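You operate a simulated robot arm through the tools that you are given. There is no shell and no other tool. Be economical: measure what you need, move in short steps, check, and stop when the job is done.

You run a simulated two-armed robot. Do the job below in one go: nothing can be reset, and whatever is moved stays where it is left.

TASK
Fetch the chart cassette from the high shelf over the strainer pot and set it on the second shelf from the bottom of the wide rack. Open the green handled door of the spares cabinet, take the strainer with the yellow handle and put it on the lower shelf of the spares cabinet and shut the door again. Take the small strainer that says "T270" from the top of the small table and leave it on the top of the lamp table. Take the grey-handled strainer and put it on the top of the yellow edged table. Stack the yellow pouch that says "Q327" from the top of the lamp table on top of the yellow pouch that says "S230". Fetch the white pouch that says "G507" from the top of the press table and set it on top of the brown carton of cloths. Pull the drawer of the yellow edged table open. Any order will do. Set down upright: chart cassette, strainer with the yellow handle, grey-handled strainer.

It is judged by the outcome, as a careful person would: the job done as asked, and still so three seconds after it is handed in. It fails if anything else is knocked over, pushed out of place, dropped, spilled or broken. Flat cloth is picked up by pressing the open fingertips on it (5 to 10 N) and closing them slowly along it; thin cloth reads only 2 to 8 mm in the jaws.

THE ROBOT
Two 7-joint arms with two-finger grippers on one trunk, on a base that drives. Base frame: it is fixed to the floor where the robot stands at the start and does not move with it; the origin is under the middle of the robot, x ahead of it, y to its left, z up. Lengths are in m, angles in degrees, forces in N, time in s.
The left shoulder is at the start at [0.06, 0.179, 1.28], the right one opposite. With the tool pointing down near the work surface each hand reaches from about 0.1 to 0.32 m from the robot's upright axis, wherever it stands, measured 20 degrees to its own side. Places, roughly: carton of cloths [-0.25, 2.75, 1]; chart cassette [0.5, -0.25, 1.25]; drawer of the yellow edged table [1.4, 6.1, 0.8]; green handled door of the spares cabinet [1.4, 3.3, 1.2]; grey-handled strainer (14x9x10 cm) [0.5, 1.3, 0.4]; lower shelf of the spares cabinet [1.6, 3.1, 0.8]; second shelf of the wide rack [1.6, 1.5, 0.6]; small strainer [0.5, 1, 0.75]; strainer with the yellow handle (11x11x14 cm) [0.5, 0, 0.3]; top of the lamp table [-0.4, 3.2, 0.9]; top of the yellow edged table [1.6, 6.1, 0.9]; white pouch [-0.25, 5.75, 0.75]; yellow pouch [-0.5, 3, 0.75]. Payload 1.96 kg a hand.
The TCP of each hand is the grasp point between the finger pads, 0.02 m short of the fingertips. In the tool frame z runs along the fingers and y along their closing line. Largest opening 0.072 m; the body of the gripper starts 0.038 m behind the TCP.
Orientation is that of the tool frame in the base frame, as a unit quaternion [w, x, y, z]. With the fingers straight down and closing along the base's y, the tool's x points along the base's -x, its y along +y and its z along -z.

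THE INTERFACE
- The arms move only by the tool move_arm. It takes "left_steps", "right_steps" or both (then of equal length, played together; a hand with none holds still); each is a list of rows, each a list of 7 numbers: the finger opening in cm, from 0 to 7.2, then the shift along the base's x, y, z in units of 300 mm (1.0 is 300 mm), then the turn, a rotation vector about the base's x, y, z in units of 45 degrees (1.0 is 45 degrees). In form: [[hand, dx, dy, dz, wx, wy, wz], ...]. A call has 1 to 8 rows; each row is the pose to reach, as a shift and turn from the pose commanded when the call began. A call with a number of a shift or a turn outside -1 to 1 is refused whole. Rows are played at 5 a second. More than 0.05 m and 8.6 degrees between two rows, or a gripper value outside its range, and nothing of the call is played. Where a pose cannot be reached the arm comes as near as it can. A force on the tool above 40 N (or 10 N above the force at the start of the call, whichever is more), or a blocked arm, ends the call early, and 0.2 s more pass. Each finger travels about 0.153 m/s and halts on what it meets, pressing with about 30 N; the grip force reading is that of the motor and also rises with nothing between the fingers. The clock runs only during rows and for 0.2 s after the last one: add rows that repeat a pose to give the fingers time. It gives the time, the measured TCP pose, the force on the tool (base axes), the opening and the grip force at its end, in the units of the frame above (readings bear some noise), with the torque about the TCP (base axes, N m) and any sound that the robot's microphone picked up.
- Cameras (640 x 400 px; columns grow to the right, rows downward): "scene" is now at [0.0192, 0.0019, 1.8284]; the picture's right is [0.03, -1.00, 0.00], its down [-0.74, -0.02, -0.67] and it looks along [0.67, 0.02, -0.74] (base axes); focal length 268 px, centre (320, 200). "left" rides on the left gripper at [0.071, -0.019, -0.082] in its tool frame; the picture's right is [0.26, 0.96, 0.00], its down [-0.67, 0.18, -0.72] and it looks along [-0.69, 0.19, 0.70] (tool axes); focal length 280 px, centre (320, 200). "right" rides on the right gripper at [0.071, 0.019, -0.082] in its tool frame; the picture's right is [-0.26, 0.97, 0.00], its down [-0.67, -0.18, -0.72] and it looks along [-0.69, -0.19, 0.70] (tool axes); focal length 280 px, centre (320, 200).
- capture(camera): a new picture of that camera. The clock stands still meanwhile.
- raise_lower(by): slides the trunk up (or, below 0, down) by that many m; the arms and the scene camera ride with it, the base frame stays. It gives what a move gives, with no picture.
- base_move(legs): drives the robot by 1 to 6 legs, each [ahead, left, turn to the left] in m, m and degrees, along the robot's own axes; the way and the turn of a leg run together, so that a leg with both is an arc; at most 1.5 m and 180 degrees a leg. The arms and the cameras ride along, it lands a little off, and it stops where it bumps. It gives what a move gives.
- pan_tilt(pan, tilt): turns the head with the scene camera to pan (to the left, within 86 degrees either way) and tilt (down, from -29 to 69), counted from straight ahead of the robot. It gives what a move gives.
- probe_pixels(camera, pixels): for up to 12 pixels [column, row] of the newest picture of that camera ("zoom" is the newest enlarged one), the place [x, y, z] in the base frame of the surface seen there, good to about 0.003 m. The clock stands still meanwhile.
- inspect(camera, box): a new picture of the part [left, top, right, bottom] of that camera's present view, enlarged. The clock stands still meanwhile.
- close_job(): hands the job in; it is judged then, once.

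Go step by step. Measure first, check grasps and placings, and put right what went wrong. The budget is 145 turns and 178 pictures, counting those below and the enlarged ones. Unless the task says otherwise, let go and move clear before handing in.

The tools are called after "Request:" as a command line: name --argument value ..., lists and objects as JSON in quotes. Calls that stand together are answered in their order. move_arm: Moves the arms, as the interface text tells. Its arguments: {"type":"object","properties":{"left_steps":{"type":"array","items":{"type":"array","items":{"type":"number"}}},"right_steps":{"type":"array","items":{"type":"array","items":{"type":"number"}}}},"required":[]} The other tools are called the same way: raise_lower (by) slides the trunk up or down; base_move (legs) drives the base; pan_tilt (pan, tilt) turns the head that bears the scene camera; capture (camera) takes a picture; probe_pixels (camera, pixels) gives the place of the surface under pixels of a picture; inspect (camera, box) takes an enlarged picture of a part of a camera's view; close_job () hands the job in.

At the start:

```text
clock: 0.0
left_position: [0.3837, 0.1184, 1.5018]
left_tool_rot: [0.0, 0.0, 1.0, 0.0]
left_wrist_force: [0.4, 0.9, 0.7]
left_wrist_torque: [0.01, 0.0, 0.0]
left_finger_gap: 0.0721
left_gripper_force: 0.1
right_position: [0.3273, -0.2338, 0.9992]
right_tool_rot: [0.001, 0.0, 1.0, -0.001]
right_wrist_force: [-0.4, 0.1, 0.3]
right_wrist_torque: [-0.03, -0.02, -0.01]
right_finger_gap: 0.0719
right_gripper_force: 0.0
trunk travel left (down, up): [-0.925, 0.065]
robot x, y, heading: [-0.0015, 0.0015, 0.0]
head pan, tilt: [1.7, 47.9]
```

scene: 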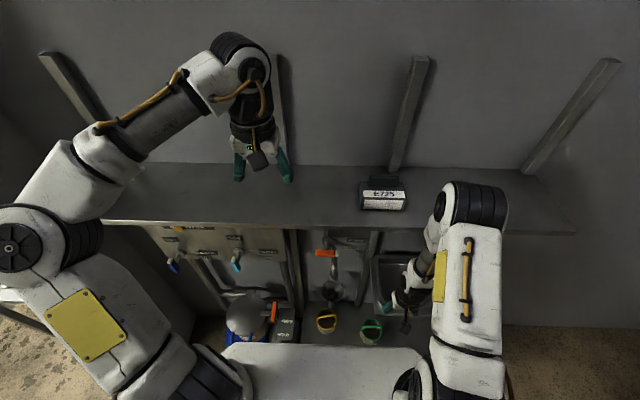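
right: 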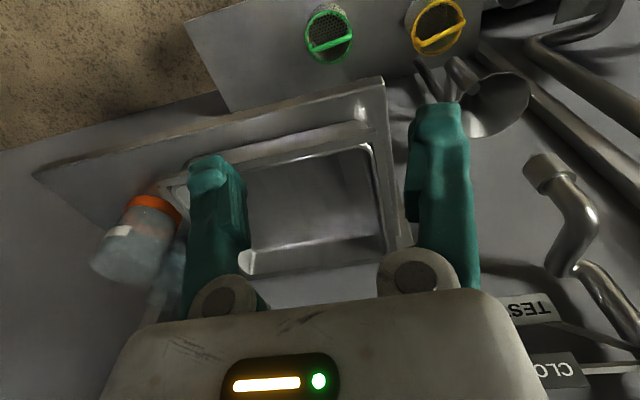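
left: 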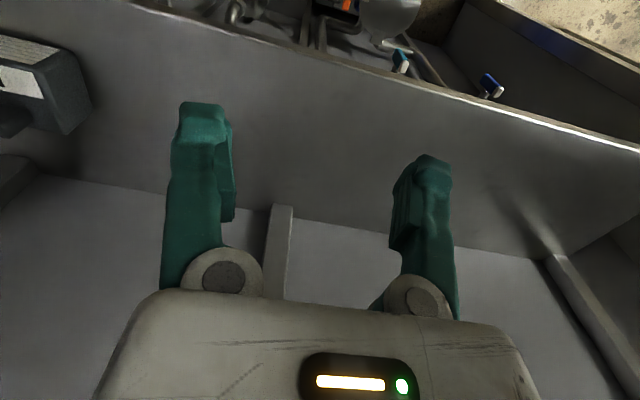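

The scene shows the cassette on the shelf at about (383,193), and yellow and green handled strainers at (327,320) and (370,330). I measure these first.

Request:
inspect --camera "scene" --box '[220, 150, 480, 350]'

Request:
probe_pixels --camera "scene" --pixels '[[382, 205], [364, 208], [402, 208], [364, 190], [402, 190], [383, 193], [388, 181], [327, 322], [370, 330], [300, 220], [330, 170], [325, 253]]'

```text
2.00 times, centred on (350, 250) of scene
```

zoom: 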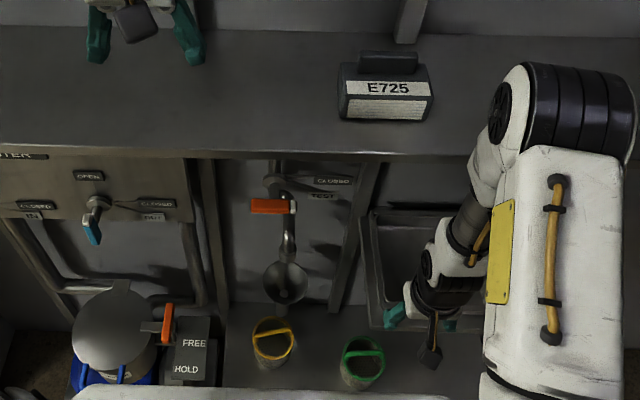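

```text
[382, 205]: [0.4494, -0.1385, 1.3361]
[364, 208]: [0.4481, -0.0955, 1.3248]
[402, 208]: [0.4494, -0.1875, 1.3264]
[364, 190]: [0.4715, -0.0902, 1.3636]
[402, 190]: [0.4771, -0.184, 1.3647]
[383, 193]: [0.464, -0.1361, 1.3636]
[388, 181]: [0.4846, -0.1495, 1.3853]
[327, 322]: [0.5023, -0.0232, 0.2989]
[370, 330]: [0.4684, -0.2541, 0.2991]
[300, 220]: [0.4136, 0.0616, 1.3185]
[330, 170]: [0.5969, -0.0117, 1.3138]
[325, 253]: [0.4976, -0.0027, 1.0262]
```

The cassette E725 rests on a shelf at z≈1.315, x from 0.45, y from -0.09 to -0.19. I zoom in on its handle and on the strainers.

Request:
inspect --camera "scene" --box '[350, 165, 414, 215]'

Request:
probe_pixels --camera "zoom" --pixels '[[100, 120], [300, 120], [500, 120], [200, 170], [300, 165], [480, 150], [90, 220], [540, 220], [250, 195], [400, 195], [300, 80], [570, 130]]'

Request:
pan_tilt --pan 0 --tilt 65

Request:
capture --camera "scene"

```text
8.00 times, centred on (382, 190) of scene
```

zoom: 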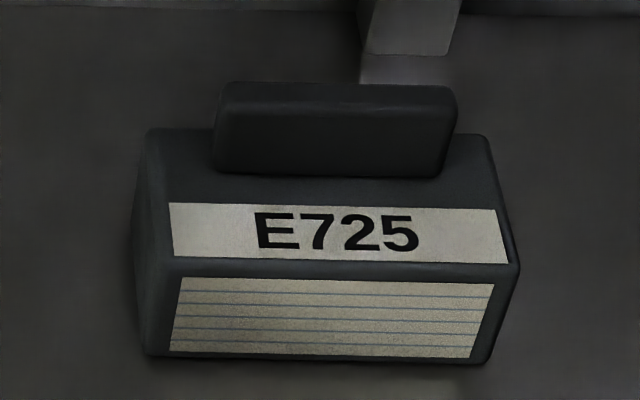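

```text
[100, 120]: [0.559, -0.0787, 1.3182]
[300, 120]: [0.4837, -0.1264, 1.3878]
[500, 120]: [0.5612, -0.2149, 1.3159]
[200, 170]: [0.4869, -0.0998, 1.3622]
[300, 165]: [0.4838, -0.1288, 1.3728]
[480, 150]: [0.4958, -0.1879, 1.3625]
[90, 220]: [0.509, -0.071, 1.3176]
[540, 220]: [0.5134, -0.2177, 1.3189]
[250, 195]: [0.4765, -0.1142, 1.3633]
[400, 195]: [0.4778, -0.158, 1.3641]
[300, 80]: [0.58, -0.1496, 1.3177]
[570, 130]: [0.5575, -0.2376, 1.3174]
```

```text
clock: 0.8
left_position: [0.384, 0.1188, 1.5012]
left_tool_rot: [0.001, -0.001, 1.0, 0.001]
left_wrist_force: [0.7, 0.0, 0.1]
left_wrist_torque: [0.0, 0.01, 0.01]
left_finger_gap: 0.072
left_gripper_force: 0.0
right_position: [0.3256, -0.2338, 1.0004]
right_tool_rot: [-0.001, 0.0, 1.0, 0.0]
right_wrist_force: [-0.1, 0.3, 0.1]
right_wrist_torque: [0.02, 0.03, 0.03]
right_finger_gap: 0.072
right_gripper_force: 0.1
trunk travel left (down, up): [-0.925, 0.065]
robot x, y, heading: [-0.0011, 0.0009, -0.1]
head pan, tilt: [0.0, 65.0]
```

```text
172 pictures are left
```

scene: 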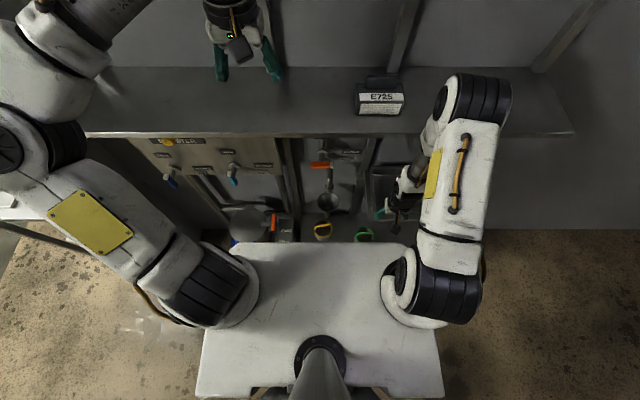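

The cassette's handle is a ridge, x≈0.484–0.50, y from -0.105 to -0.172, top z≈1.39. I look around the room to plan the routes.

Request:
pan_tilt --pan 80 --tilt 22

Request:
capture --camera "scene"

Request:
probe_pixels --camera "scene" --pixels '[[100, 200], [200, 200], [300, 200], [400, 200], [500, 200], [600, 200], [100, 300], [200, 300], [300, 300], [400, 300], [500, 300], [600, 300]]'

```text
clock: 2.3
left_position: [0.3833, 0.118, 1.5005]
left_tool_rot: [0.0, 0.0, 1.0, 0.0]
left_wrist_force: [0.1, 0.7, 0.3]
left_wrist_torque: [-0.03, 0.02, 0.04]
left_finger_gap: 0.0722
left_gripper_force: 0.0
right_position: [0.3259, -0.2332, 1.0004]
right_tool_rot: [0.0, 0.0, 1.0, 0.0]
right_wrist_force: [-0.7, 0.0, -0.2]
right_wrist_torque: [0.02, 0.0, 0.0]
right_finger_gap: 0.0719
right_gripper_force: 0.1
trunk travel left (down, up): [-0.925, 0.065]
robot x, y, heading: [0.0005, -0.0028, -0.2]
head pan, tilt: [80.0, 22.0]
```

```text
171 pictures are left
```

scene: 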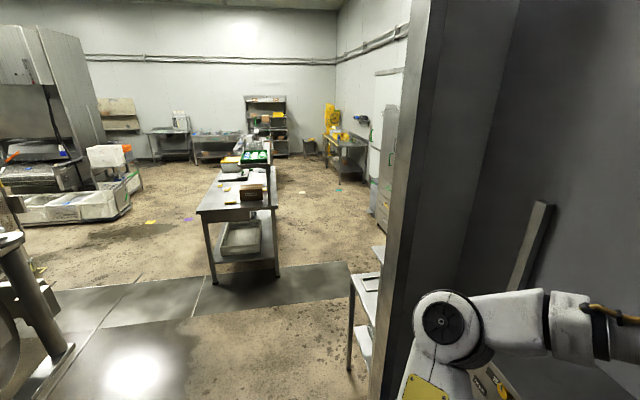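

```text
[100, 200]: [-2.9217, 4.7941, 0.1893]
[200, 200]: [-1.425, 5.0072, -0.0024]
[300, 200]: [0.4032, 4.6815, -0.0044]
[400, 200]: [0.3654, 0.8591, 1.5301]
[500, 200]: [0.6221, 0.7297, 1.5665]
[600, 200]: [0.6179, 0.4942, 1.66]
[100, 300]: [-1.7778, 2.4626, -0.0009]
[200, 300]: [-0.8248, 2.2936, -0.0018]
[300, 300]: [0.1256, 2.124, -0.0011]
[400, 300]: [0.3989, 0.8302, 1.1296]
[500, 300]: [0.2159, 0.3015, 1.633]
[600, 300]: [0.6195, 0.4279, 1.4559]
```

The room is mapped well enough to start: the cassette first, with the left hand, tilted so that it can later go in between rack shelves. I yaw the left hand while moving toward it.

Request:
move_arm --left_steps '[[7.2, 0, 0, 0.05, 0, 0, -0.18], [7.2, 0.05, -0.05, 0.05, 0, 0, -0.36], [7.2, 0.1, -0.1, 0.05, 0, 0, -0.54], [7.2, 0.15, -0.15, 0.05, 0, 0, -0.72], [7.2, 0.2, -0.2, 0.05, 0, 0, -0.9], [7.2, 0.22, -0.25, 0.05, 0, 0, -1.0]]'

Request:
move_arm --left_steps '[[7.2, 0, -0.05, 0, 0, 0, -0.18], [7.2, 0.02, -0.1, 0, 0, 0, -0.36], [7.2, 0.04, -0.15, 0, 0, 0, -0.54], [7.2, 0.06, -0.2, 0, 0, 0, -0.72], [7.2, 0.08, -0.25, 0, 0, 0, -0.9], [7.2, 0.1, -0.3, 0, 0, 0, -1.0]]'

Request:
move_arm --left_steps '[[7.2, 0, 0, 0, -0.18, 0, 0], [7.2, 0, 0, 0, -0.36, 0, 0], [7.2, 0, 0, 0, -0.54, 0, 0], [7.2, 0, 0, 0, -0.72, 0, 0], [7.2, 0, 0, 0, -0.9, 0, 0]]'

Request:
pan_tilt --pan -8 --tilt 45

Request:
capture --camera "scene"

Request:
capture --camera "left"

```text
clock: 3.7
left_position: [0.4508, 0.0422, 1.5149]
left_tool_rot: [0.001, 0.383, 0.924, 0.001]
left_wrist_force: [-0.6, 0.7, -0.7]
left_wrist_torque: [0.02, -0.01, -0.01]
left_finger_gap: 0.0721
left_gripper_force: 0.1
right_position: [0.3266, -0.2325, 0.9992]
right_tool_rot: [0.0, 0.0, 1.0, 0.0]
right_wrist_force: [-0.1, 0.6, 0.4]
right_wrist_torque: [0.02, -0.02, 0.01]
right_finger_gap: 0.072
right_gripper_force: 0.1
trunk travel left (down, up): [-0.925, 0.065]
robot x, y, heading: [0.0034, 0.0011, -0.4]
head pan, tilt: [80.0, 22.0]
```

```text
clock: 5.1
left_position: [0.3073, -0.0712, 1.4442]
left_tool_rot: [0.002, 0.703, 0.712, -0.001]
left_wrist_force: [-1.3, -0.7, -0.1]
left_wrist_torque: [0.0, 0.0, -0.01]
left_finger_gap: 0.0719
left_gripper_force: 0.0
left hand out of reach, approached as far as the arm can: row 1, 2, 3, 4, 5, 6
right_position: [0.325, -0.2346, 1.0002]
right_tool_rot: [0.0, 0.001, 1.0, 0.0]
right_wrist_force: [-0.6, -0.5, -0.1]
right_wrist_torque: [0.04, 0.02, 0.02]
right_finger_gap: 0.072
right_gripper_force: 0.0
trunk travel left (down, up): [-0.925, 0.065]
robot x, y, heading: [-0.0001, 0.0013, 0.2]
head pan, tilt: [80.0, 22.0]
```

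```text
clock: 6.3
left_position: [0.3116, -0.0702, 1.4439]
left_tool_rot: [0.246, 0.662, 0.664, -0.245]
left_wrist_force: [-0.5, 0.4, -0.4]
left_wrist_torque: [0.0, -0.02, 0.02]
left_finger_gap: 0.0719
left_gripper_force: 0.0
right_position: [0.3259, -0.2334, 1.0]
right_tool_rot: [0.001, -0.001, 1.0, 0.0]
right_wrist_force: [-0.3, -0.6, -0.8]
right_wrist_torque: [-0.01, 0.01, -0.01]
right_finger_gap: 0.0722
right_gripper_force: 0.1
trunk travel left (down, up): [-0.925, 0.065]
robot x, y, heading: [0.0, -0.0061, 0.1]
head pan, tilt: [80.0, 22.0]
```

```text
clock: 8.0
left_position: [0.3094, -0.0704, 1.4441]
left_tool_rot: [0.244, 0.664, 0.663, -0.245]
left_wrist_force: [-0.1, -0.6, 0.6]
left_wrist_torque: [0.02, 0.05, 0.01]
left_finger_gap: 0.0722
left_gripper_force: 0.0
right_position: [0.3279, -0.2338, 0.9995]
right_tool_rot: [0.0, 0.001, 1.0, 0.0]
right_wrist_force: [0.0, 0.1, 0.9]
right_wrist_torque: [0.03, -0.01, 0.02]
right_finger_gap: 0.0719
right_gripper_force: 0.0
trunk travel left (down, up): [-0.925, 0.065]
robot x, y, heading: [0.002, 0.0031, 0.1]
head pan, tilt: [-8.0, 45.0]
```

```text
170 pictures are left
```

scene: 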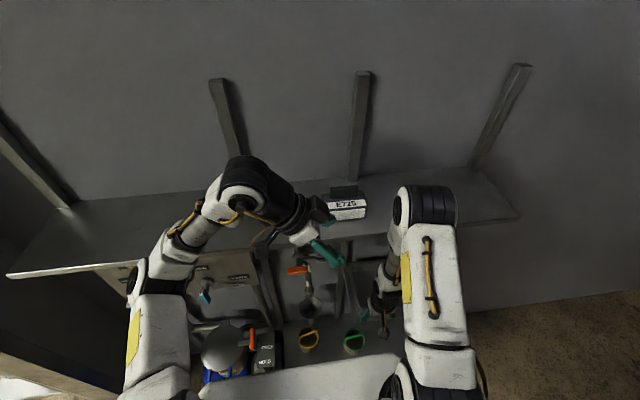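

```text
169 pictures are left
```

left: 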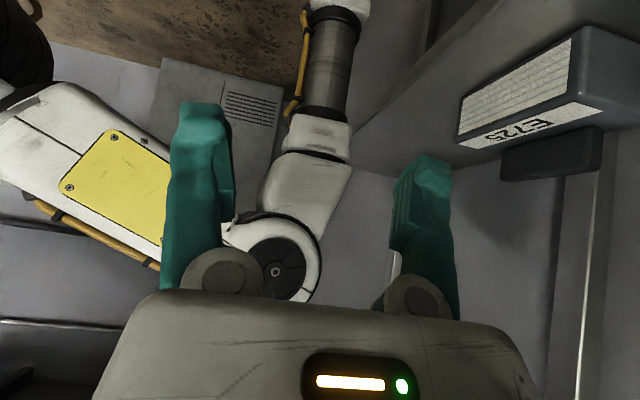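

The left arm ran short of reach, so the base must move closer. I measure the room between the base and the bench.

Request:
probe_pixels --camera "scene" --pixels '[[290, 372], [330, 362], [380, 358], [290, 350], [330, 345], [500, 340], [460, 300], [225, 350], [320, 340], [305, 330], [350, 345], [265, 360]]'

Request:
inspect --camera "scene" --box '[190, 250, 430, 400]'

```text
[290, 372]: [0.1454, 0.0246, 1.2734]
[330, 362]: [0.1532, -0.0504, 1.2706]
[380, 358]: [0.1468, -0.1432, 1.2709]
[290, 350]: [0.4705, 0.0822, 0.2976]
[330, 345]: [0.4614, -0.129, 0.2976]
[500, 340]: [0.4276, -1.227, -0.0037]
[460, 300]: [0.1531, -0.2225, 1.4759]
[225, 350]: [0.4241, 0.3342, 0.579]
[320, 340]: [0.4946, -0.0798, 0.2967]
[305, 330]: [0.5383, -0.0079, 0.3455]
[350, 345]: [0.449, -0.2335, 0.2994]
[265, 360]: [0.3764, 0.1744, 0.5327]
```

```text
2.67 times, centred on (310, 325) of scene
```

zoom: 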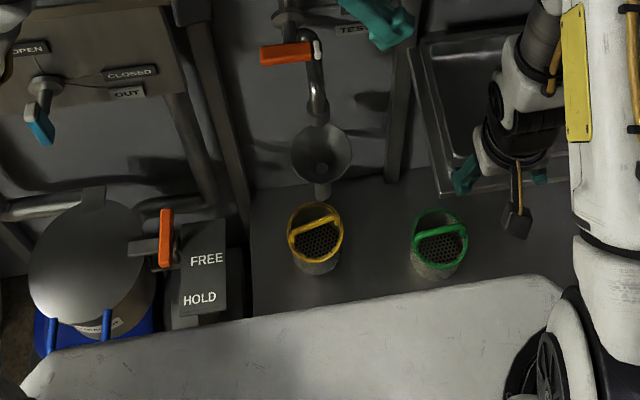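

I check where the mobile base's front edge is, using the left camera's view of it.

Request:
probe_pixels --camera "left" --pixels '[[170, 70], [275, 95], [250, 110], [265, 150], [220, 30], [120, 70], [300, 180], [380, 190], [560, 250], [100, 70], [160, 85], [360, 30]]'

```text
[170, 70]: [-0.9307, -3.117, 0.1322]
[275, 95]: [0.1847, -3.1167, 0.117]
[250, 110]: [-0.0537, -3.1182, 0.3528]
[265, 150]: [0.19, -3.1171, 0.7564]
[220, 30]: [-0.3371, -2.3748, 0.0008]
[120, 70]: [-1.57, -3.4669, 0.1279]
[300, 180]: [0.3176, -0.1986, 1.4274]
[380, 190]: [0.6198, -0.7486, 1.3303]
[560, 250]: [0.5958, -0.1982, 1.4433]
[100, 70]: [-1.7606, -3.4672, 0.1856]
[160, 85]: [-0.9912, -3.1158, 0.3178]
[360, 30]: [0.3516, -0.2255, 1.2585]
```

No base edge was visible there; the base is clear as it stands. I shift the robot 0.2 m to its right and a little ahead so the left arm faces the cassette.

Request:
base_move --legs '[[0.0, -0.2, 0], [0.04, 0, 0]]'

Request:
move_arm --left_steps '[[7.2, 0.12, 0.08, 0.03, 0, 0, 0], [7.2, 0.25, 0.16, 0.03, 0, 0, 0], [7.2, 0.36, 0.24, 0.03, 0, 0, 0], [7.2, 0.47, 0.3, 0.03, 0, 0, 0]]'

Request:
capture --camera "left"

Request:
capture --camera "scene"

```text
clock: 10.0
left_position: [0.3412, -0.2702, 1.4471]
left_tool_rot: [0.248, 0.665, 0.662, -0.243]
left_wrist_force: [-0.7, 1.2, -0.6]
left_wrist_torque: [0.0, 0.01, 0.0]
left_finger_gap: 0.0723
left_gripper_force: 0.2
right_position: [0.3607, -0.4344, 1.0016]
right_tool_rot: [0.004, 0.001, 1.0, 0.0]
right_wrist_force: [-0.3, 1.5, 0.3]
right_wrist_torque: [-0.03, 0.01, 0.01]
right_finger_gap: 0.0719
right_gripper_force: 0.0
trunk travel left (down, up): [-0.925, 0.065]
robot x, y, heading: [0.0412, -0.1979, -0.5]
head pan, tilt: [-8.0, 45.0]
```

```text
clock: 11.0
left_position: [0.3406, -0.2522, 1.4633]
left_tool_rot: [0.247, 0.665, 0.663, -0.24]
left_wrist_force: [0.2, 0.2, -0.1]
left_wrist_torque: [0.0, 0.03, -0.02]
left_finger_gap: 0.0721
left_gripper_force: 0.1
left hand out of reach, approached as far as the arm can: row 1, 2, 3, 4
right_position: [0.3564, -0.4383, 1.0034]
right_tool_rot: [0.005, 0.001, 1.0, 0.001]
right_wrist_force: [-0.8, -0.1, 0.8]
right_wrist_torque: [0.02, 0.02, 0.01]
right_finger_gap: 0.0721
right_gripper_force: 0.1
trunk travel left (down, up): [-0.925, 0.065]
robot x, y, heading: [0.0394, -0.2009, 0.2]
head pan, tilt: [-8.0, 45.0]
```

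```text
167 pictures are left
```

left: 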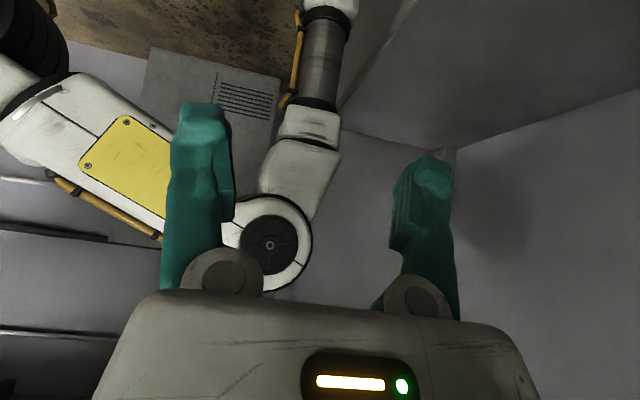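

```text
166 pictures are left
```

scene: 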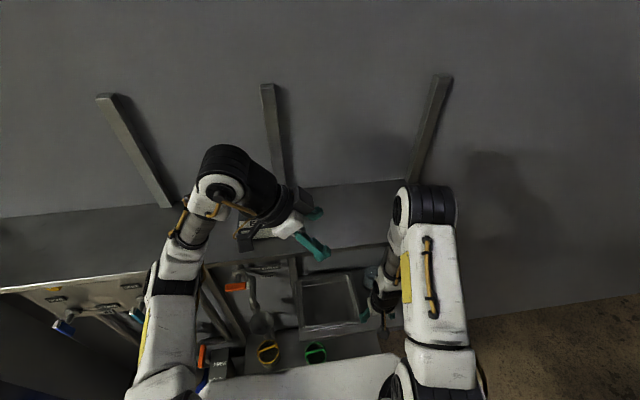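

The arm seems limited by a wrist joint with this yaw, so I undo the tilt and yaw and try the opposite yaw.

Request:
move_arm --left_steps '[[7.2, 0, 0, 0, 0.18, 0, 0], [7.2, 0, 0, 0, 0.36, 0, 0], [7.2, 0, 0, 0, 0.54, 0, 0], [7.2, 0, 0, 0, 0.72, 0, 0], [7.2, 0, 0, 0, 0.9, 0, 0]]'

Request:
move_arm --left_steps '[[7.2, 0, 0, 0.03, 0, 0, 0.18], [7.2, 0, 0, 0.06, 0, 0, 0.36], [7.2, 0, 0, 0.1, 0, 0, 0.54], [7.2, 0, 0, 0.1, 0, 0, 0.72], [7.2, 0, 0, 0.1, 0, 0, 0.9], [7.2, 0, 0, 0.1, 0, 0, 1.0]]'

Request:
move_arm --left_steps '[[7.2, 0, 0, 0, 0, 0, 0.18], [7.2, 0, 0, 0, 0, 0, 0.36], [7.2, 0, 0, 0, 0, 0, 0.54], [7.2, 0, 0, 0, 0, 0, 0.72], [7.2, 0, 0, 0, 0, 0, 0.9], [7.2, 0, 0, 0, 0, 0, 1.0]]'

```text
clock: 12.2
left_position: [0.3329, -0.2496, 1.4528]
left_tool_rot: [0.001, 0.706, 0.708, 0.002]
left_wrist_force: [0.3, -0.6, 0.3]
left_wrist_torque: [-0.01, 0.0, 0.0]
left_finger_gap: 0.0719
left_gripper_force: 0.0
left hand out of reach, approached as far as the arm can: row 4, 5
right_position: [0.3635, -0.4343, 1.0004]
right_tool_rot: [0.001, 0.0, 1.0, 0.0]
right_wrist_force: [-0.4, 0.3, -0.1]
right_wrist_torque: [0.0, 0.0, 0.02]
right_finger_gap: 0.0717
right_gripper_force: 0.0
trunk travel left (down, up): [-0.925, 0.065]
robot x, y, heading: [0.0389, -0.1996, -0.2]
head pan, tilt: [-8.0, 45.0]
```

```text
clock: 13.6
left_position: [0.332, -0.2502, 1.4811]
left_tool_rot: [0.003, 0.382, 0.924, 0.0]
left_wrist_force: [-0.5, -0.7, -0.1]
left_wrist_torque: [-0.01, -0.04, 0.0]
left_finger_gap: 0.0719
left_gripper_force: 0.0
right_position: [0.3622, -0.4345, 0.9993]
right_tool_rot: [0.002, 0.0, 1.0, 0.0]
right_wrist_force: [-1.4, 0.5, -0.5]
right_wrist_torque: [0.03, 0.0, -0.03]
right_finger_gap: 0.0718
right_gripper_force: 0.1
trunk travel left (down, up): [-0.925, 0.065]
robot x, y, heading: [0.0422, -0.1984, -0.1]
head pan, tilt: [-8.0, 45.0]
```

```text
clock: 15.0
left_position: [0.3326, -0.2484, 1.4819]
left_tool_rot: [0.002, 0.0, 1.0, 0.001]
left_wrist_force: [-0.1, 0.1, 0.2]
left_wrist_torque: [-0.02, -0.04, -0.02]
left_finger_gap: 0.072
left_gripper_force: 0.1
right_position: [0.3627, -0.4332, 1.0011]
right_tool_rot: [0.002, 0.001, 1.0, 0.0]
right_wrist_force: [-0.1, 0.0, -0.6]
right_wrist_torque: [-0.04, 0.0, 0.01]
right_finger_gap: 0.072
right_gripper_force: 0.1
trunk travel left (down, up): [-0.925, 0.065]
robot x, y, heading: [0.0411, -0.1961, -0.4]
head pan, tilt: [-8.0, 45.0]
```

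Back to zero yaw. Now I move outward and yaw the other way by 90 degrees.

Request:
move_arm --left_steps '[[7.2, 0.05, 0.13, 0, 0, 0, 0], [7.2, 0.1, 0.26, 0, 0, 0, 0], [7.2, 0.2, 0.37, 0, 0, 0, 0], [7.2, 0.3, 0.45, 0, 0, 0, 0.0]]'

Request:
move_arm --left_steps '[[7.2, 0, 0, 0.0, 0, 0, 0.18], [7.2, 0, 0, 0.0, 0, 0, 0.36], [7.2, 0, 0, 0, 0, 0, 0.54], [7.2, 0, 0, 0, 0, 0, 0.72], [7.2, 0, 0, 0, 0, 0, 0.9], [7.2, 0, 0, 0, 0, 0, 1.0]]'

Request:
move_arm --left_steps '[[7.2, 0, 0, 0.0, 0, 0, 0.18], [7.2, 0, 0, 0.0, 0, 0, 0.36], [7.2, 0, 0, 0, 0, 0, 0.54], [7.2, 0, 0, 0, 0, 0, 0.72], [7.2, 0, 0, 0, 0, 0, 0.9], [7.2, 0, 0, 0, 0, 0, 1.0]]'

Request:
move_arm --left_steps '[[7.2, 0.05, 0, 0, 0, 0, 0], [7.2, 0.1, 0, 0, 0, 0, 0], [7.2, 0.15, 0, 0, 0, 0, 0], [7.2, 0.23, 0, 0, 0, 0, 0.0]]'

Request:
capture --camera "scene"

```text
clock: 16.0
left_position: [0.423, -0.1126, 1.4809]
left_tool_rot: [0.002, 0.001, 1.0, 0.0]
left_wrist_force: [0.2, 0.4, 0.7]
left_wrist_torque: [0.01, -0.02, 0.02]
left_finger_gap: 0.0716
left_gripper_force: 0.1
right_position: [0.3628, -0.433, 1.0005]
right_tool_rot: [0.001, 0.002, 1.0, 0.0]
right_wrist_force: [0.0, 0.4, 0.9]
right_wrist_torque: [-0.02, -0.03, 0.0]
right_finger_gap: 0.0719
right_gripper_force: 0.1
trunk travel left (down, up): [-0.925, 0.065]
robot x, y, heading: [0.0422, -0.1973, -0.1]
head pan, tilt: [-8.0, 45.0]
```

```text
clock: 17.4
left_position: [0.4218, -0.1152, 1.4813]
left_tool_rot: [0.002, -0.382, 0.924, 0.0]
left_wrist_force: [0.4, -0.5, 0.5]
left_wrist_torque: [-0.03, -0.01, -0.01]
left_finger_gap: 0.072
left_gripper_force: 0.0
right_position: [0.3621, -0.4333, 1.001]
right_tool_rot: [0.002, 0.001, 1.0, 0.0]
right_wrist_force: [0.4, 0.0, 0.7]
right_wrist_torque: [-0.01, 0.03, 0.03]
right_finger_gap: 0.0717
right_gripper_force: 0.1
trunk travel left (down, up): [-0.925, 0.065]
robot x, y, heading: [0.0428, -0.1996, -0.4]
head pan, tilt: [-8.0, 45.0]
```

```text
clock: 18.8
left_position: [0.4219, -0.1143, 1.4821]
left_tool_rot: [-0.001, 0.707, -0.707, 0.0]
left_wrist_force: [0.7, -0.9, 0.8]
left_wrist_torque: [0.0, 0.0, 0.04]
left_finger_gap: 0.0716
left_gripper_force: 0.0
right_position: [0.3628, -0.4343, 1.002]
right_tool_rot: [0.002, 0.002, 1.0, 0.0]
right_wrist_force: [-0.1, -0.2, -0.6]
right_wrist_torque: [-0.01, -0.01, 0.03]
right_finger_gap: 0.072
right_gripper_force: 0.1
trunk travel left (down, up): [-0.925, 0.065]
robot x, y, heading: [0.0427, -0.2011, -0.1]
head pan, tilt: [-8.0, 45.0]
```

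```text
clock: 19.8
left_position: [0.4916, -0.1137, 1.4809]
left_tool_rot: [0.001, -0.707, 0.707, -0.001]
left_wrist_force: [-0.5, -0.2, 0.7]
left_wrist_torque: [-0.03, -0.01, 0.0]
left_finger_gap: 0.0722
left_gripper_force: 0.1
right_position: [0.3627, -0.4338, 1.0011]
right_tool_rot: [0.002, 0.0, 1.0, -0.001]
right_wrist_force: [-0.3, 0.0, 0.4]
right_wrist_torque: [0.01, 0.0, 0.02]
right_finger_gap: 0.0719
right_gripper_force: 0.1
trunk travel left (down, up): [-0.925, 0.065]
robot x, y, heading: [0.0397, -0.2004, -0.3]
head pan, tilt: [-8.0, 45.0]
```

```text
165 pictures are left
```

scene: 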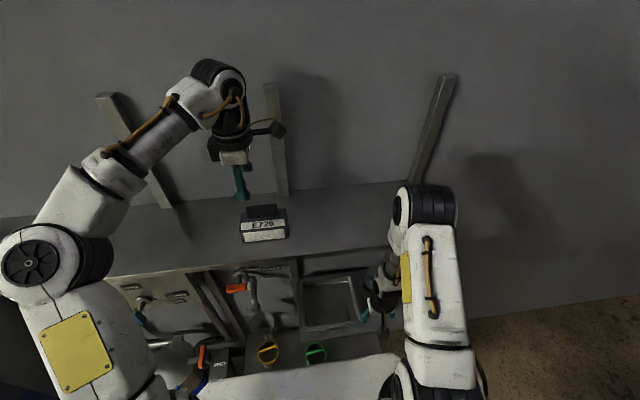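

The opposite yaw reaches fine. Before choosing the grasp tilt I scout the rack and the tables, backing off with the empty hands clear of the shelf.

Request:
base_move --legs '[[-0.45, 0, 0], [0, 1.4, 0]]'

Request:
pan_tilt --pan -5 --tilt 30

Request:
capture --camera "scene"

Request:
pan_tilt --pan 60 --tilt 25

Request:
capture --camera "scene"

```text
clock: 29.2
left_position: [0.0291, 1.2973, 1.4797]
left_tool_rot: [0.0, 0.711, -0.703, 0.0]
left_wrist_force: [-1.0, -0.8, -0.3]
left_wrist_torque: [-0.01, -0.01, 0.01]
left_finger_gap: 0.0721
left_gripper_force: 0.1
right_position: [-0.0976, 0.9757, 1.0006]
right_tool_rot: [0.001, -0.005, 1.0, 0.0]
right_wrist_force: [0.5, 0.4, 0.4]
right_wrist_torque: [0.01, -0.02, -0.01]
right_finger_gap: 0.0722
right_gripper_force: 0.0
trunk travel left (down, up): [-0.925, 0.065]
robot x, y, heading: [-0.4236, 1.2087, 0.3]
head pan, tilt: [-8.0, 45.0]
```

```text
clock: 30.0
left_position: [0.0302, 1.2977, 1.4793]
left_tool_rot: [0.0, 0.711, -0.703, 0.0]
left_wrist_force: [-0.1, 0.0, 0.5]
left_wrist_torque: [-0.06, -0.01, 0.0]
left_finger_gap: 0.0719
left_gripper_force: 0.0
right_position: [-0.0977, 0.9768, 1.0003]
right_tool_rot: [-0.001, -0.006, 1.0, 0.0]
right_wrist_force: [-0.1, -0.4, -1.1]
right_wrist_torque: [0.0, 0.01, 0.02]
right_finger_gap: 0.0719
right_gripper_force: 0.2
trunk travel left (down, up): [-0.925, 0.065]
robot x, y, heading: [-0.4277, 1.2063, 0.8]
head pan, tilt: [-5.0, 30.0]
```

```text
164 pictures are left
```

scene: 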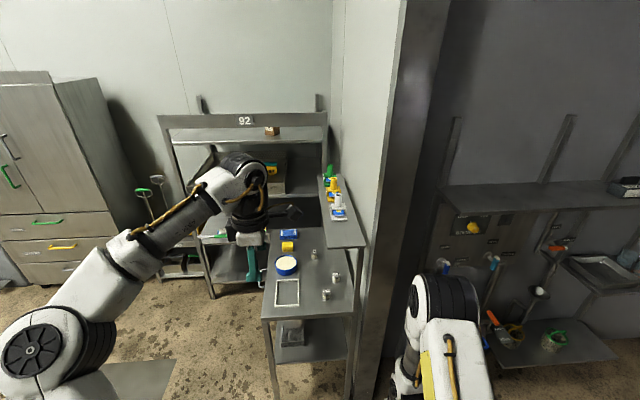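

```text
clock: 31.3
left_position: [0.0292, 1.2976, 1.4803]
left_tool_rot: [0.0, 0.711, -0.703, 0.0]
left_wrist_force: [0.3, -0.9, -0.1]
left_wrist_torque: [-0.01, 0.01, -0.02]
left_finger_gap: 0.0721
left_gripper_force: 0.1
right_position: [-0.0973, 0.9772, 1.0001]
right_tool_rot: [0.0, -0.005, 1.0, -0.001]
right_wrist_force: [0.1, 0.0, -0.3]
right_wrist_torque: [0.01, -0.03, -0.03]
right_finger_gap: 0.0722
right_gripper_force: 0.2
trunk travel left (down, up): [-0.925, 0.065]
robot x, y, heading: [-0.4261, 1.2066, 0.5]
head pan, tilt: [60.0, 25.0]
```

```text
163 pictures are left
```

scene: 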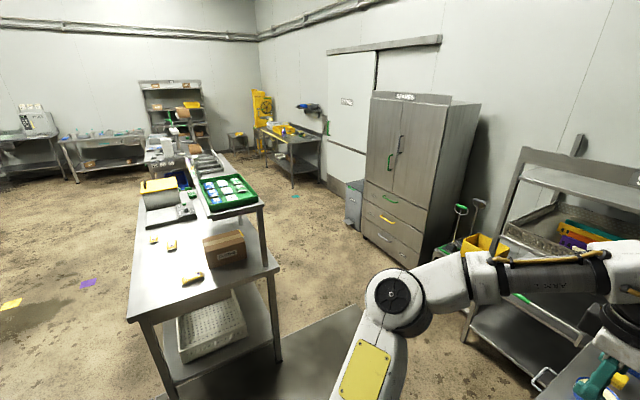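

The scene shows the rack (sign 92) at right, the spares cabinet, and the lamp table with pouches and a carton. I zoom into the rack, the small table and the lamp table.

Request:
inspect --camera "scene" --box '[450, 130, 640, 370]'

Request:
inspect --camera "scene" --box '[120, 120, 300, 320]'

Request:
probe_pixels --camera "scene" --pixels '[[530, 180], [520, 230], [545, 310], [600, 250], [480, 310], [200, 280], [190, 230], [230, 245], [398, 150], [395, 225], [190, 278], [280, 210]]'

Request:
pan_tilt --pan 15 --tilt 35

Request:
inspect --camera "scene" --box '[240, 60, 560, 400]'

```text
1.67 times, centred on (545, 250) of scene
```

zoom: 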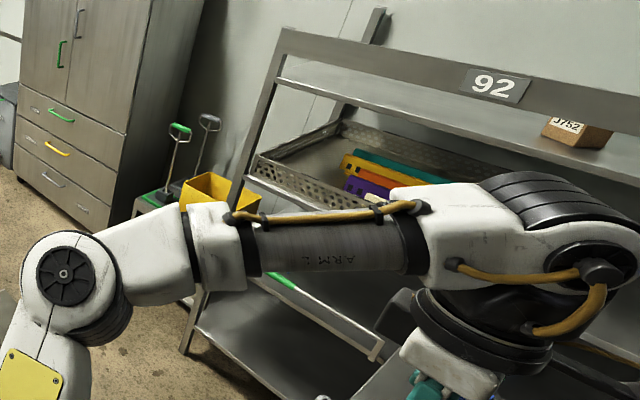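

```text
2.00 times, centred on (210, 220) of scene
```

zoom: 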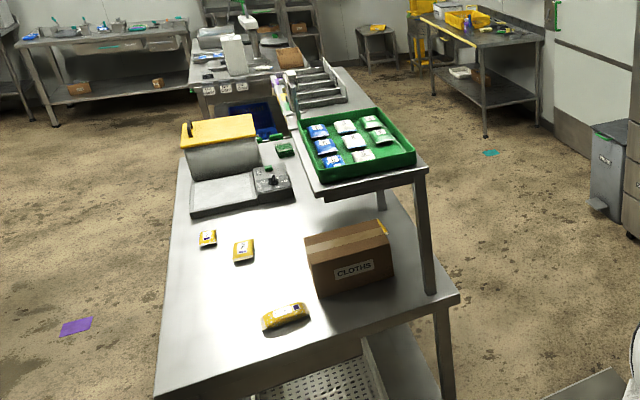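

```text
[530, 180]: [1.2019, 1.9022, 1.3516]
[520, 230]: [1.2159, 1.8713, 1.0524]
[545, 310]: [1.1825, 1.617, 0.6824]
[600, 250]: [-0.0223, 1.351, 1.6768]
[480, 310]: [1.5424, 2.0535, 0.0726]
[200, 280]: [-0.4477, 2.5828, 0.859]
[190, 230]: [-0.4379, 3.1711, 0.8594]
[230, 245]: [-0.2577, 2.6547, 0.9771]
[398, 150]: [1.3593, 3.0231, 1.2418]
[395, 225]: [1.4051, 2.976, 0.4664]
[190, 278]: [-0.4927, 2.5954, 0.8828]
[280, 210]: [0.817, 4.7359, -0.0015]
```

```text
clock: 32.4
left_position: [0.0303, 1.2983, 1.4799]
left_tool_rot: [-0.001, 0.711, -0.703, 0.0]
left_wrist_force: [0.2, 0.0, -0.3]
left_wrist_torque: [0.0, 0.0, 0.02]
left_finger_gap: 0.072
left_gripper_force: 0.1
right_position: [-0.0968, 0.9775, 0.9998]
right_tool_rot: [0.0, -0.005, 1.0, -0.001]
right_wrist_force: [-0.1, -0.4, 0.9]
right_wrist_torque: [0.02, -0.01, 0.0]
right_finger_gap: 0.0722
right_gripper_force: 0.0
trunk travel left (down, up): [-0.925, 0.065]
robot x, y, heading: [-0.4257, 1.2069, 0.7]
head pan, tilt: [15.0, 35.0]
```

```text
1.18 times, centred on (400, 230) of scene
```

zoom: 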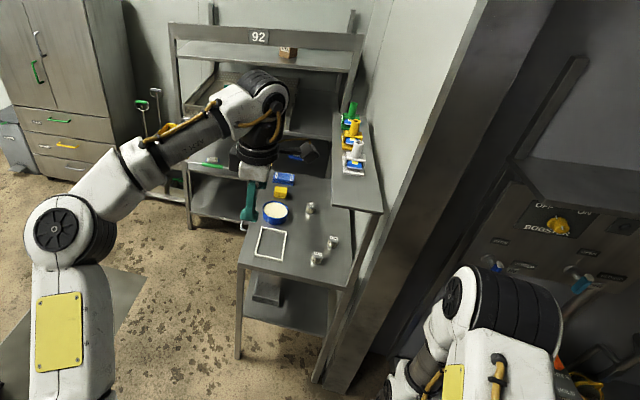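

The small table carries several small strainers around zoom (315,240); the grey one should be on its lower shelf. I zoom and measure them.

Request:
inspect --camera "scene" --box '[430, 200, 550, 400]'

Request:
inspect --camera "scene" --box '[480, 220, 540, 290]'

Request:
probe_pixels --camera "scene" --pixels '[[504, 237], [522, 262], [509, 277], [444, 285], [531, 287], [442, 360], [475, 320], [530, 315], [460, 300], [480, 225], [560, 200], [505, 120]]'

```text
2.00 times, centred on (490, 300) of scene
```

zoom: 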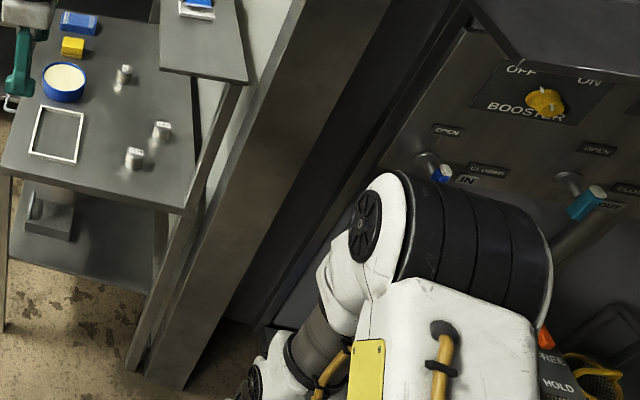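

```text
5.71 times, centred on (510, 255) of scene
```

zoom: 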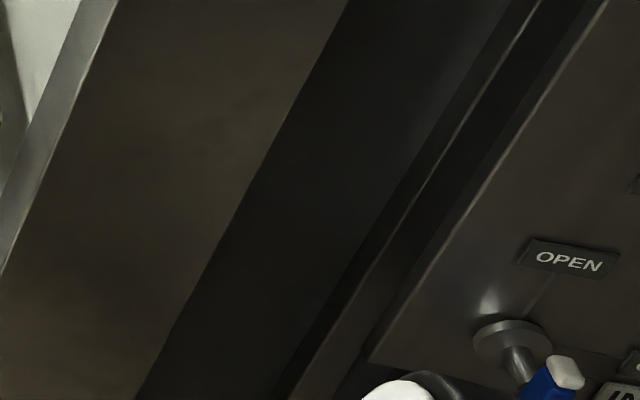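

```text
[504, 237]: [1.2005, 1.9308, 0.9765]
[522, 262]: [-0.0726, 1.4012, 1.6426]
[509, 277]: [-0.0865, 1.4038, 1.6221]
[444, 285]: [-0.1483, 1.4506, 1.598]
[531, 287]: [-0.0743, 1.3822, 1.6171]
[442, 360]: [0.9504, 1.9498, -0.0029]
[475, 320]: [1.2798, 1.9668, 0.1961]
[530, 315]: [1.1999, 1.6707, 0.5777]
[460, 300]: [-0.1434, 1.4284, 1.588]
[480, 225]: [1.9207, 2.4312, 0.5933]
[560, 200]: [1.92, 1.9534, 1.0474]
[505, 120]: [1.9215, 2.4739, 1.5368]
```

The box centre shifts, so the strainers sit near scene (410,265), (396,278) and (392,237). I zoom there.

Request:
inspect --camera "scene" --box '[375, 230, 430, 285]'

Request:
capture --camera "scene"

Request:
probe_pixels --camera "scene" --pixels '[[410, 264], [396, 278], [392, 236], [410, 272], [396, 288], [430, 295], [345, 275], [425, 300], [350, 315], [440, 230], [362, 240], [368, 252]]'

```text
7.27 times, centred on (402, 258) of scene
```

zoom: 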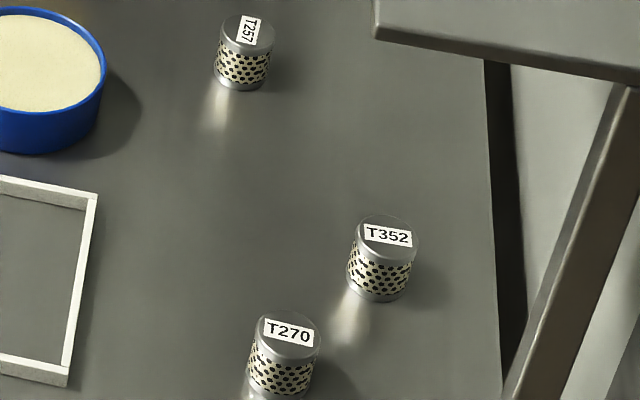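

```text
156 pictures are left
```

scene: 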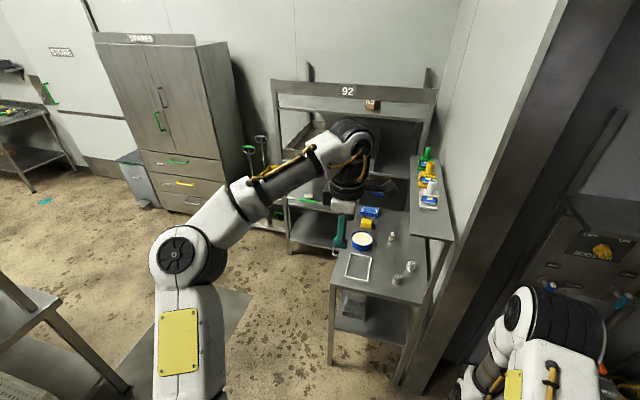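

```text
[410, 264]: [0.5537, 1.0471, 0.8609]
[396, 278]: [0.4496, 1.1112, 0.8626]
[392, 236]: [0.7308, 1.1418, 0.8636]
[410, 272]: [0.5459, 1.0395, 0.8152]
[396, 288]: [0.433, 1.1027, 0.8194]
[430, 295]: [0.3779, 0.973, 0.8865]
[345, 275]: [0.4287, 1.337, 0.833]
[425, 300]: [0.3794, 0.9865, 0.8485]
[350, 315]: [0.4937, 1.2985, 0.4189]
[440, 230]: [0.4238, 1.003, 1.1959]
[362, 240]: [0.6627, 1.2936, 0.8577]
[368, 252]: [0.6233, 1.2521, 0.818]
```

T270 stands at about (0.453,1.111), top z 0.863, on the table at z 0.816. I drive up to the table so the right hand can reach it.

Request:
base_move --legs '[[0, 0.2, 0], [0.42, 0, 0]]'

Request:
raise_lower --by -0.08

Request:
pan_tilt --pan -30 --tilt 55

Request:
capture --camera "scene"

Request:
capture --camera "right"

```text
clock: 36.3
left_position: [0.4526, 1.5066, 1.4801]
left_tool_rot: [-0.001, 0.712, -0.702, 0.001]
left_wrist_force: [0.4, 0.5, 0.0]
left_wrist_torque: [-0.02, 0.0, -0.03]
left_finger_gap: 0.0717
left_gripper_force: 0.1
right_position: [0.3278, 1.1859, 0.9996]
right_tool_rot: [0.0, -0.006, 1.0, 0.0]
right_wrist_force: [-0.1, -0.2, -0.7]
right_wrist_torque: [-0.02, -0.01, 0.0]
right_finger_gap: 0.0721
right_gripper_force: 0.0
trunk travel left (down, up): [-0.925, 0.065]
robot x, y, heading: [-0.0048, 1.4164, 0.9]
head pan, tilt: [15.0, 35.0]
```

```text
clock: 37.4
left_position: [0.4526, 1.5067, 1.3994]
left_tool_rot: [0.0, 0.712, -0.702, 0.0]
left_wrist_force: [-0.3, 0.4, 0.3]
left_wrist_torque: [-0.01, -0.01, 0.0]
left_finger_gap: 0.072
left_gripper_force: 0.2
right_position: [0.3271, 1.187, 0.9201]
right_tool_rot: [0.0, -0.008, 1.0, 0.0]
right_wrist_force: [-0.3, -0.2, -0.4]
right_wrist_torque: [0.02, -0.04, -0.01]
right_finger_gap: 0.072
right_gripper_force: 0.0
trunk travel left (down, up): [-0.845, 0.145]
robot x, y, heading: [-0.0048, 1.4154, 1.0]
head pan, tilt: [15.0, 35.0]
```

```text
clock: 38.5
left_position: [0.4526, 1.5078, 1.3995]
left_tool_rot: [0.001, 0.712, -0.702, 0.0]
left_wrist_force: [0.8, -0.7, 0.4]
left_wrist_torque: [0.0, -0.04, 0.0]
left_finger_gap: 0.0721
left_gripper_force: 0.0
right_position: [0.328, 1.1858, 0.9202]
right_tool_rot: [0.0, -0.007, 1.0, 0.0]
right_wrist_force: [-0.1, -0.2, -0.3]
right_wrist_torque: [-0.03, -0.01, 0.05]
right_finger_gap: 0.072
right_gripper_force: 0.0
trunk travel left (down, up): [-0.845, 0.145]
robot x, y, heading: [-0.0026, 1.4144, 0.7]
head pan, tilt: [-30.0, 55.0]
```

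```text
155 pictures are left
```

scene: 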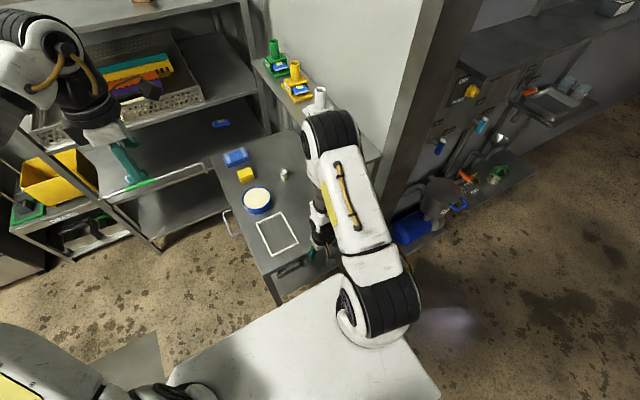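

```text
154 pictures are left
```

right: 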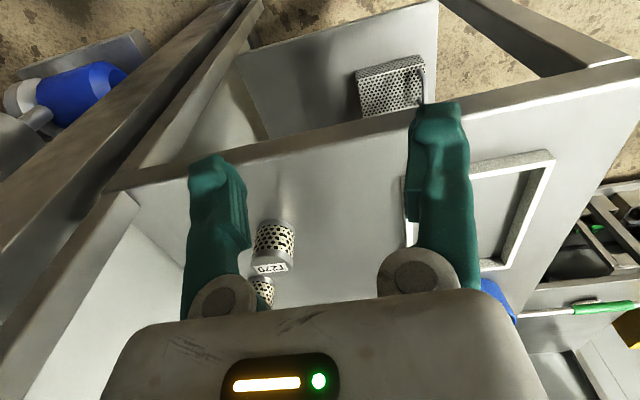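

The right camera shows T270 at (270,240) and the grey perforated strainer on the lower shelf at (390,85). I measure both.

Request:
probe_pixels --camera "right" --pixels '[[272, 268], [274, 225], [274, 245], [258, 240], [293, 240], [262, 290], [390, 80], [360, 75], [424, 65], [392, 105], [290, 150], [450, 120]]'

Request:
inspect --camera "right" --box '[330, 20, 470, 140]'

```text
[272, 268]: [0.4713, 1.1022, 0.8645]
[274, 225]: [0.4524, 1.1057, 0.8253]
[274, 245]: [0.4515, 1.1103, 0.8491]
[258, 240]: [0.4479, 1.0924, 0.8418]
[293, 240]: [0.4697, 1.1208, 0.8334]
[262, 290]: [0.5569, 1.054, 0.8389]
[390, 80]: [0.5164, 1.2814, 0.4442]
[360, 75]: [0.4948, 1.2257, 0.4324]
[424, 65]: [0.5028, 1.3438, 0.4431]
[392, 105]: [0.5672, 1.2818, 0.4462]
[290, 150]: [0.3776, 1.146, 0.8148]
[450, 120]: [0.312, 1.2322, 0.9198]
```

```text
3.33 times, centred on (400, 80) of right
```

zoom: 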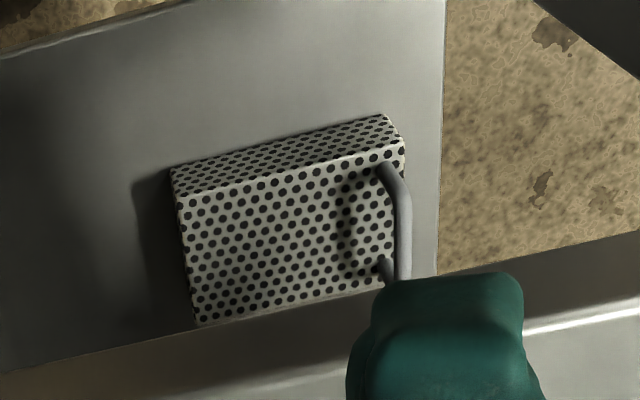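

T270's axis is at about (0.473,1.107). I move the right hand over it, lower and close.

Request:
move_arm --right_steps '[[7.2, 0.12, -0.07, 0, 0, 0, 0], [7.2, 0.24, -0.14, 0, 0, 0, 0], [7.2, 0.36, -0.2, 0, 0, 0, 0], [7.2, 0.483, -0.263, 0, 0, 0, 0], [7.2, 0.483, -0.263, -0.12, 0, 0, 0], [7.2, 0.483, -0.263, -0.25, 0, 0, 0]]'

Request:
capture --camera "right"

```text
clock: 39.9
left_position: [0.4501, 1.5206, 1.3991]
left_tool_rot: [0.003, 0.713, -0.701, 0.005]
left_wrist_force: [-0.2, 0.0, 0.2]
left_wrist_torque: [-0.03, 0.0, -0.03]
left_finger_gap: 0.072
left_gripper_force: 0.0
right_position: [0.4786, 1.1145, 0.8821]
right_tool_rot: [0.005, -0.01, 1.0, -0.008]
right_wrist_force: [0.3, 1.2, 6.1]
right_wrist_torque: [-0.3, 0.02, 0.05]
right_finger_gap: 0.0721
right_gripper_force: 0.1
trunk travel left (down, up): [-0.845, 0.145]
robot x, y, heading: [-0.0029, 1.4131, 1.0]
head pan, tilt: [-30.0, 55.0]
stopped in row 6 (right hand): the force on the tool passed its limit at 77 N (the readings are from after the stop); the commanded pose is now the measured one
```

```text
152 pictures are left
```

right: 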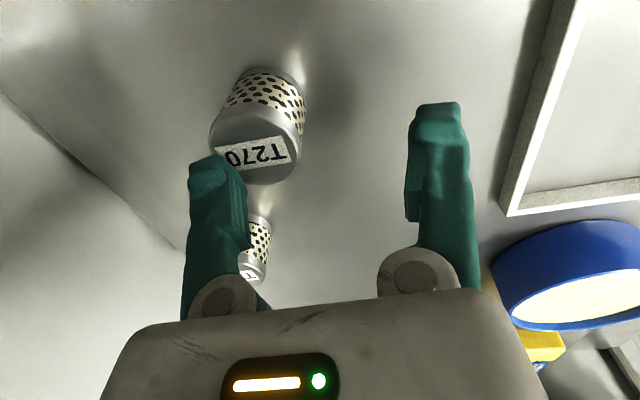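

The finger met T270's rim: the strainer is at (258,150), off toward -y from the jaw middle. I measure it afresh.

Request:
probe_pixels --camera "right" --pixels '[[250, 155], [255, 130], [300, 140], [215, 125], [275, 180], [265, 90], [303, 115], [435, 108], [205, 165], [260, 145]]'

```text
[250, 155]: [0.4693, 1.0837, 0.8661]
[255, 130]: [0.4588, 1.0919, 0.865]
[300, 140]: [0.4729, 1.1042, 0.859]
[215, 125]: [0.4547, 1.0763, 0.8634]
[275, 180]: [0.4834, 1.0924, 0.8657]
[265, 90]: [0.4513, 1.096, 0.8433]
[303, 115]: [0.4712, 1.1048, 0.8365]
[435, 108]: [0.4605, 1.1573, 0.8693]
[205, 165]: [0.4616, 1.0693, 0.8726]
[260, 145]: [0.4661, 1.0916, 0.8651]
```

T270's axis is now about (0.470,1.085) and it still stands upright. I rise, shift, lower again and close.

Request:
move_arm --right_steps '[[7.2, 0, 0, 0.07, 0, 0, 0], [7.2, -0.025, -0.09, 0.07, 0, 0, 0], [7.2, -0.025, -0.09, 0.07, 0, 0, 0]]'

Request:
capture --camera "right"

Request:
probe_pixels --camera "right" --pixels '[[300, 150], [320, 150], [330, 130], [310, 110]]'

```text
clock: 40.9
left_position: [0.4546, 1.5255, 1.4004]
left_tool_rot: [0.004, 0.714, -0.7, 0.003]
left_wrist_force: [-1.6, -0.5, 0.3]
left_wrist_torque: [0.05, -0.05, 0.03]
left_finger_gap: 0.0719
left_gripper_force: 0.0
right_position: [0.4764, 1.1097, 0.8986]
right_tool_rot: [-0.001, -0.026, 1.0, 0.002]
right_wrist_force: [0.1, 0.2, -0.5]
right_wrist_torque: [-0.04, 0.0, -0.02]
right_finger_gap: 0.0719
right_gripper_force: 0.0
trunk travel left (down, up): [-0.845, 0.145]
robot x, y, heading: [-0.0014, 1.4161, 1.2]
head pan, tilt: [-30.0, 55.0]
stopped in row 3 (right hand): the arm was blocked; the commanded pose is now the measured one
```

```text
151 pictures are left
```

right: 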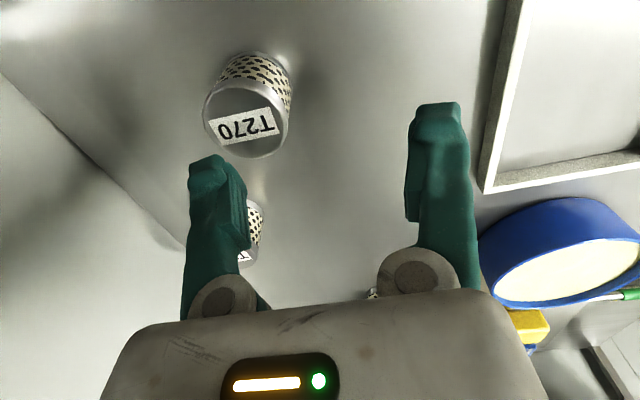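

```text
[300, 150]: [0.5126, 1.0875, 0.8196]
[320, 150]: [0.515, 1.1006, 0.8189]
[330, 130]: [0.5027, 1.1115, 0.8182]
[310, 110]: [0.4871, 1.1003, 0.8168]
```

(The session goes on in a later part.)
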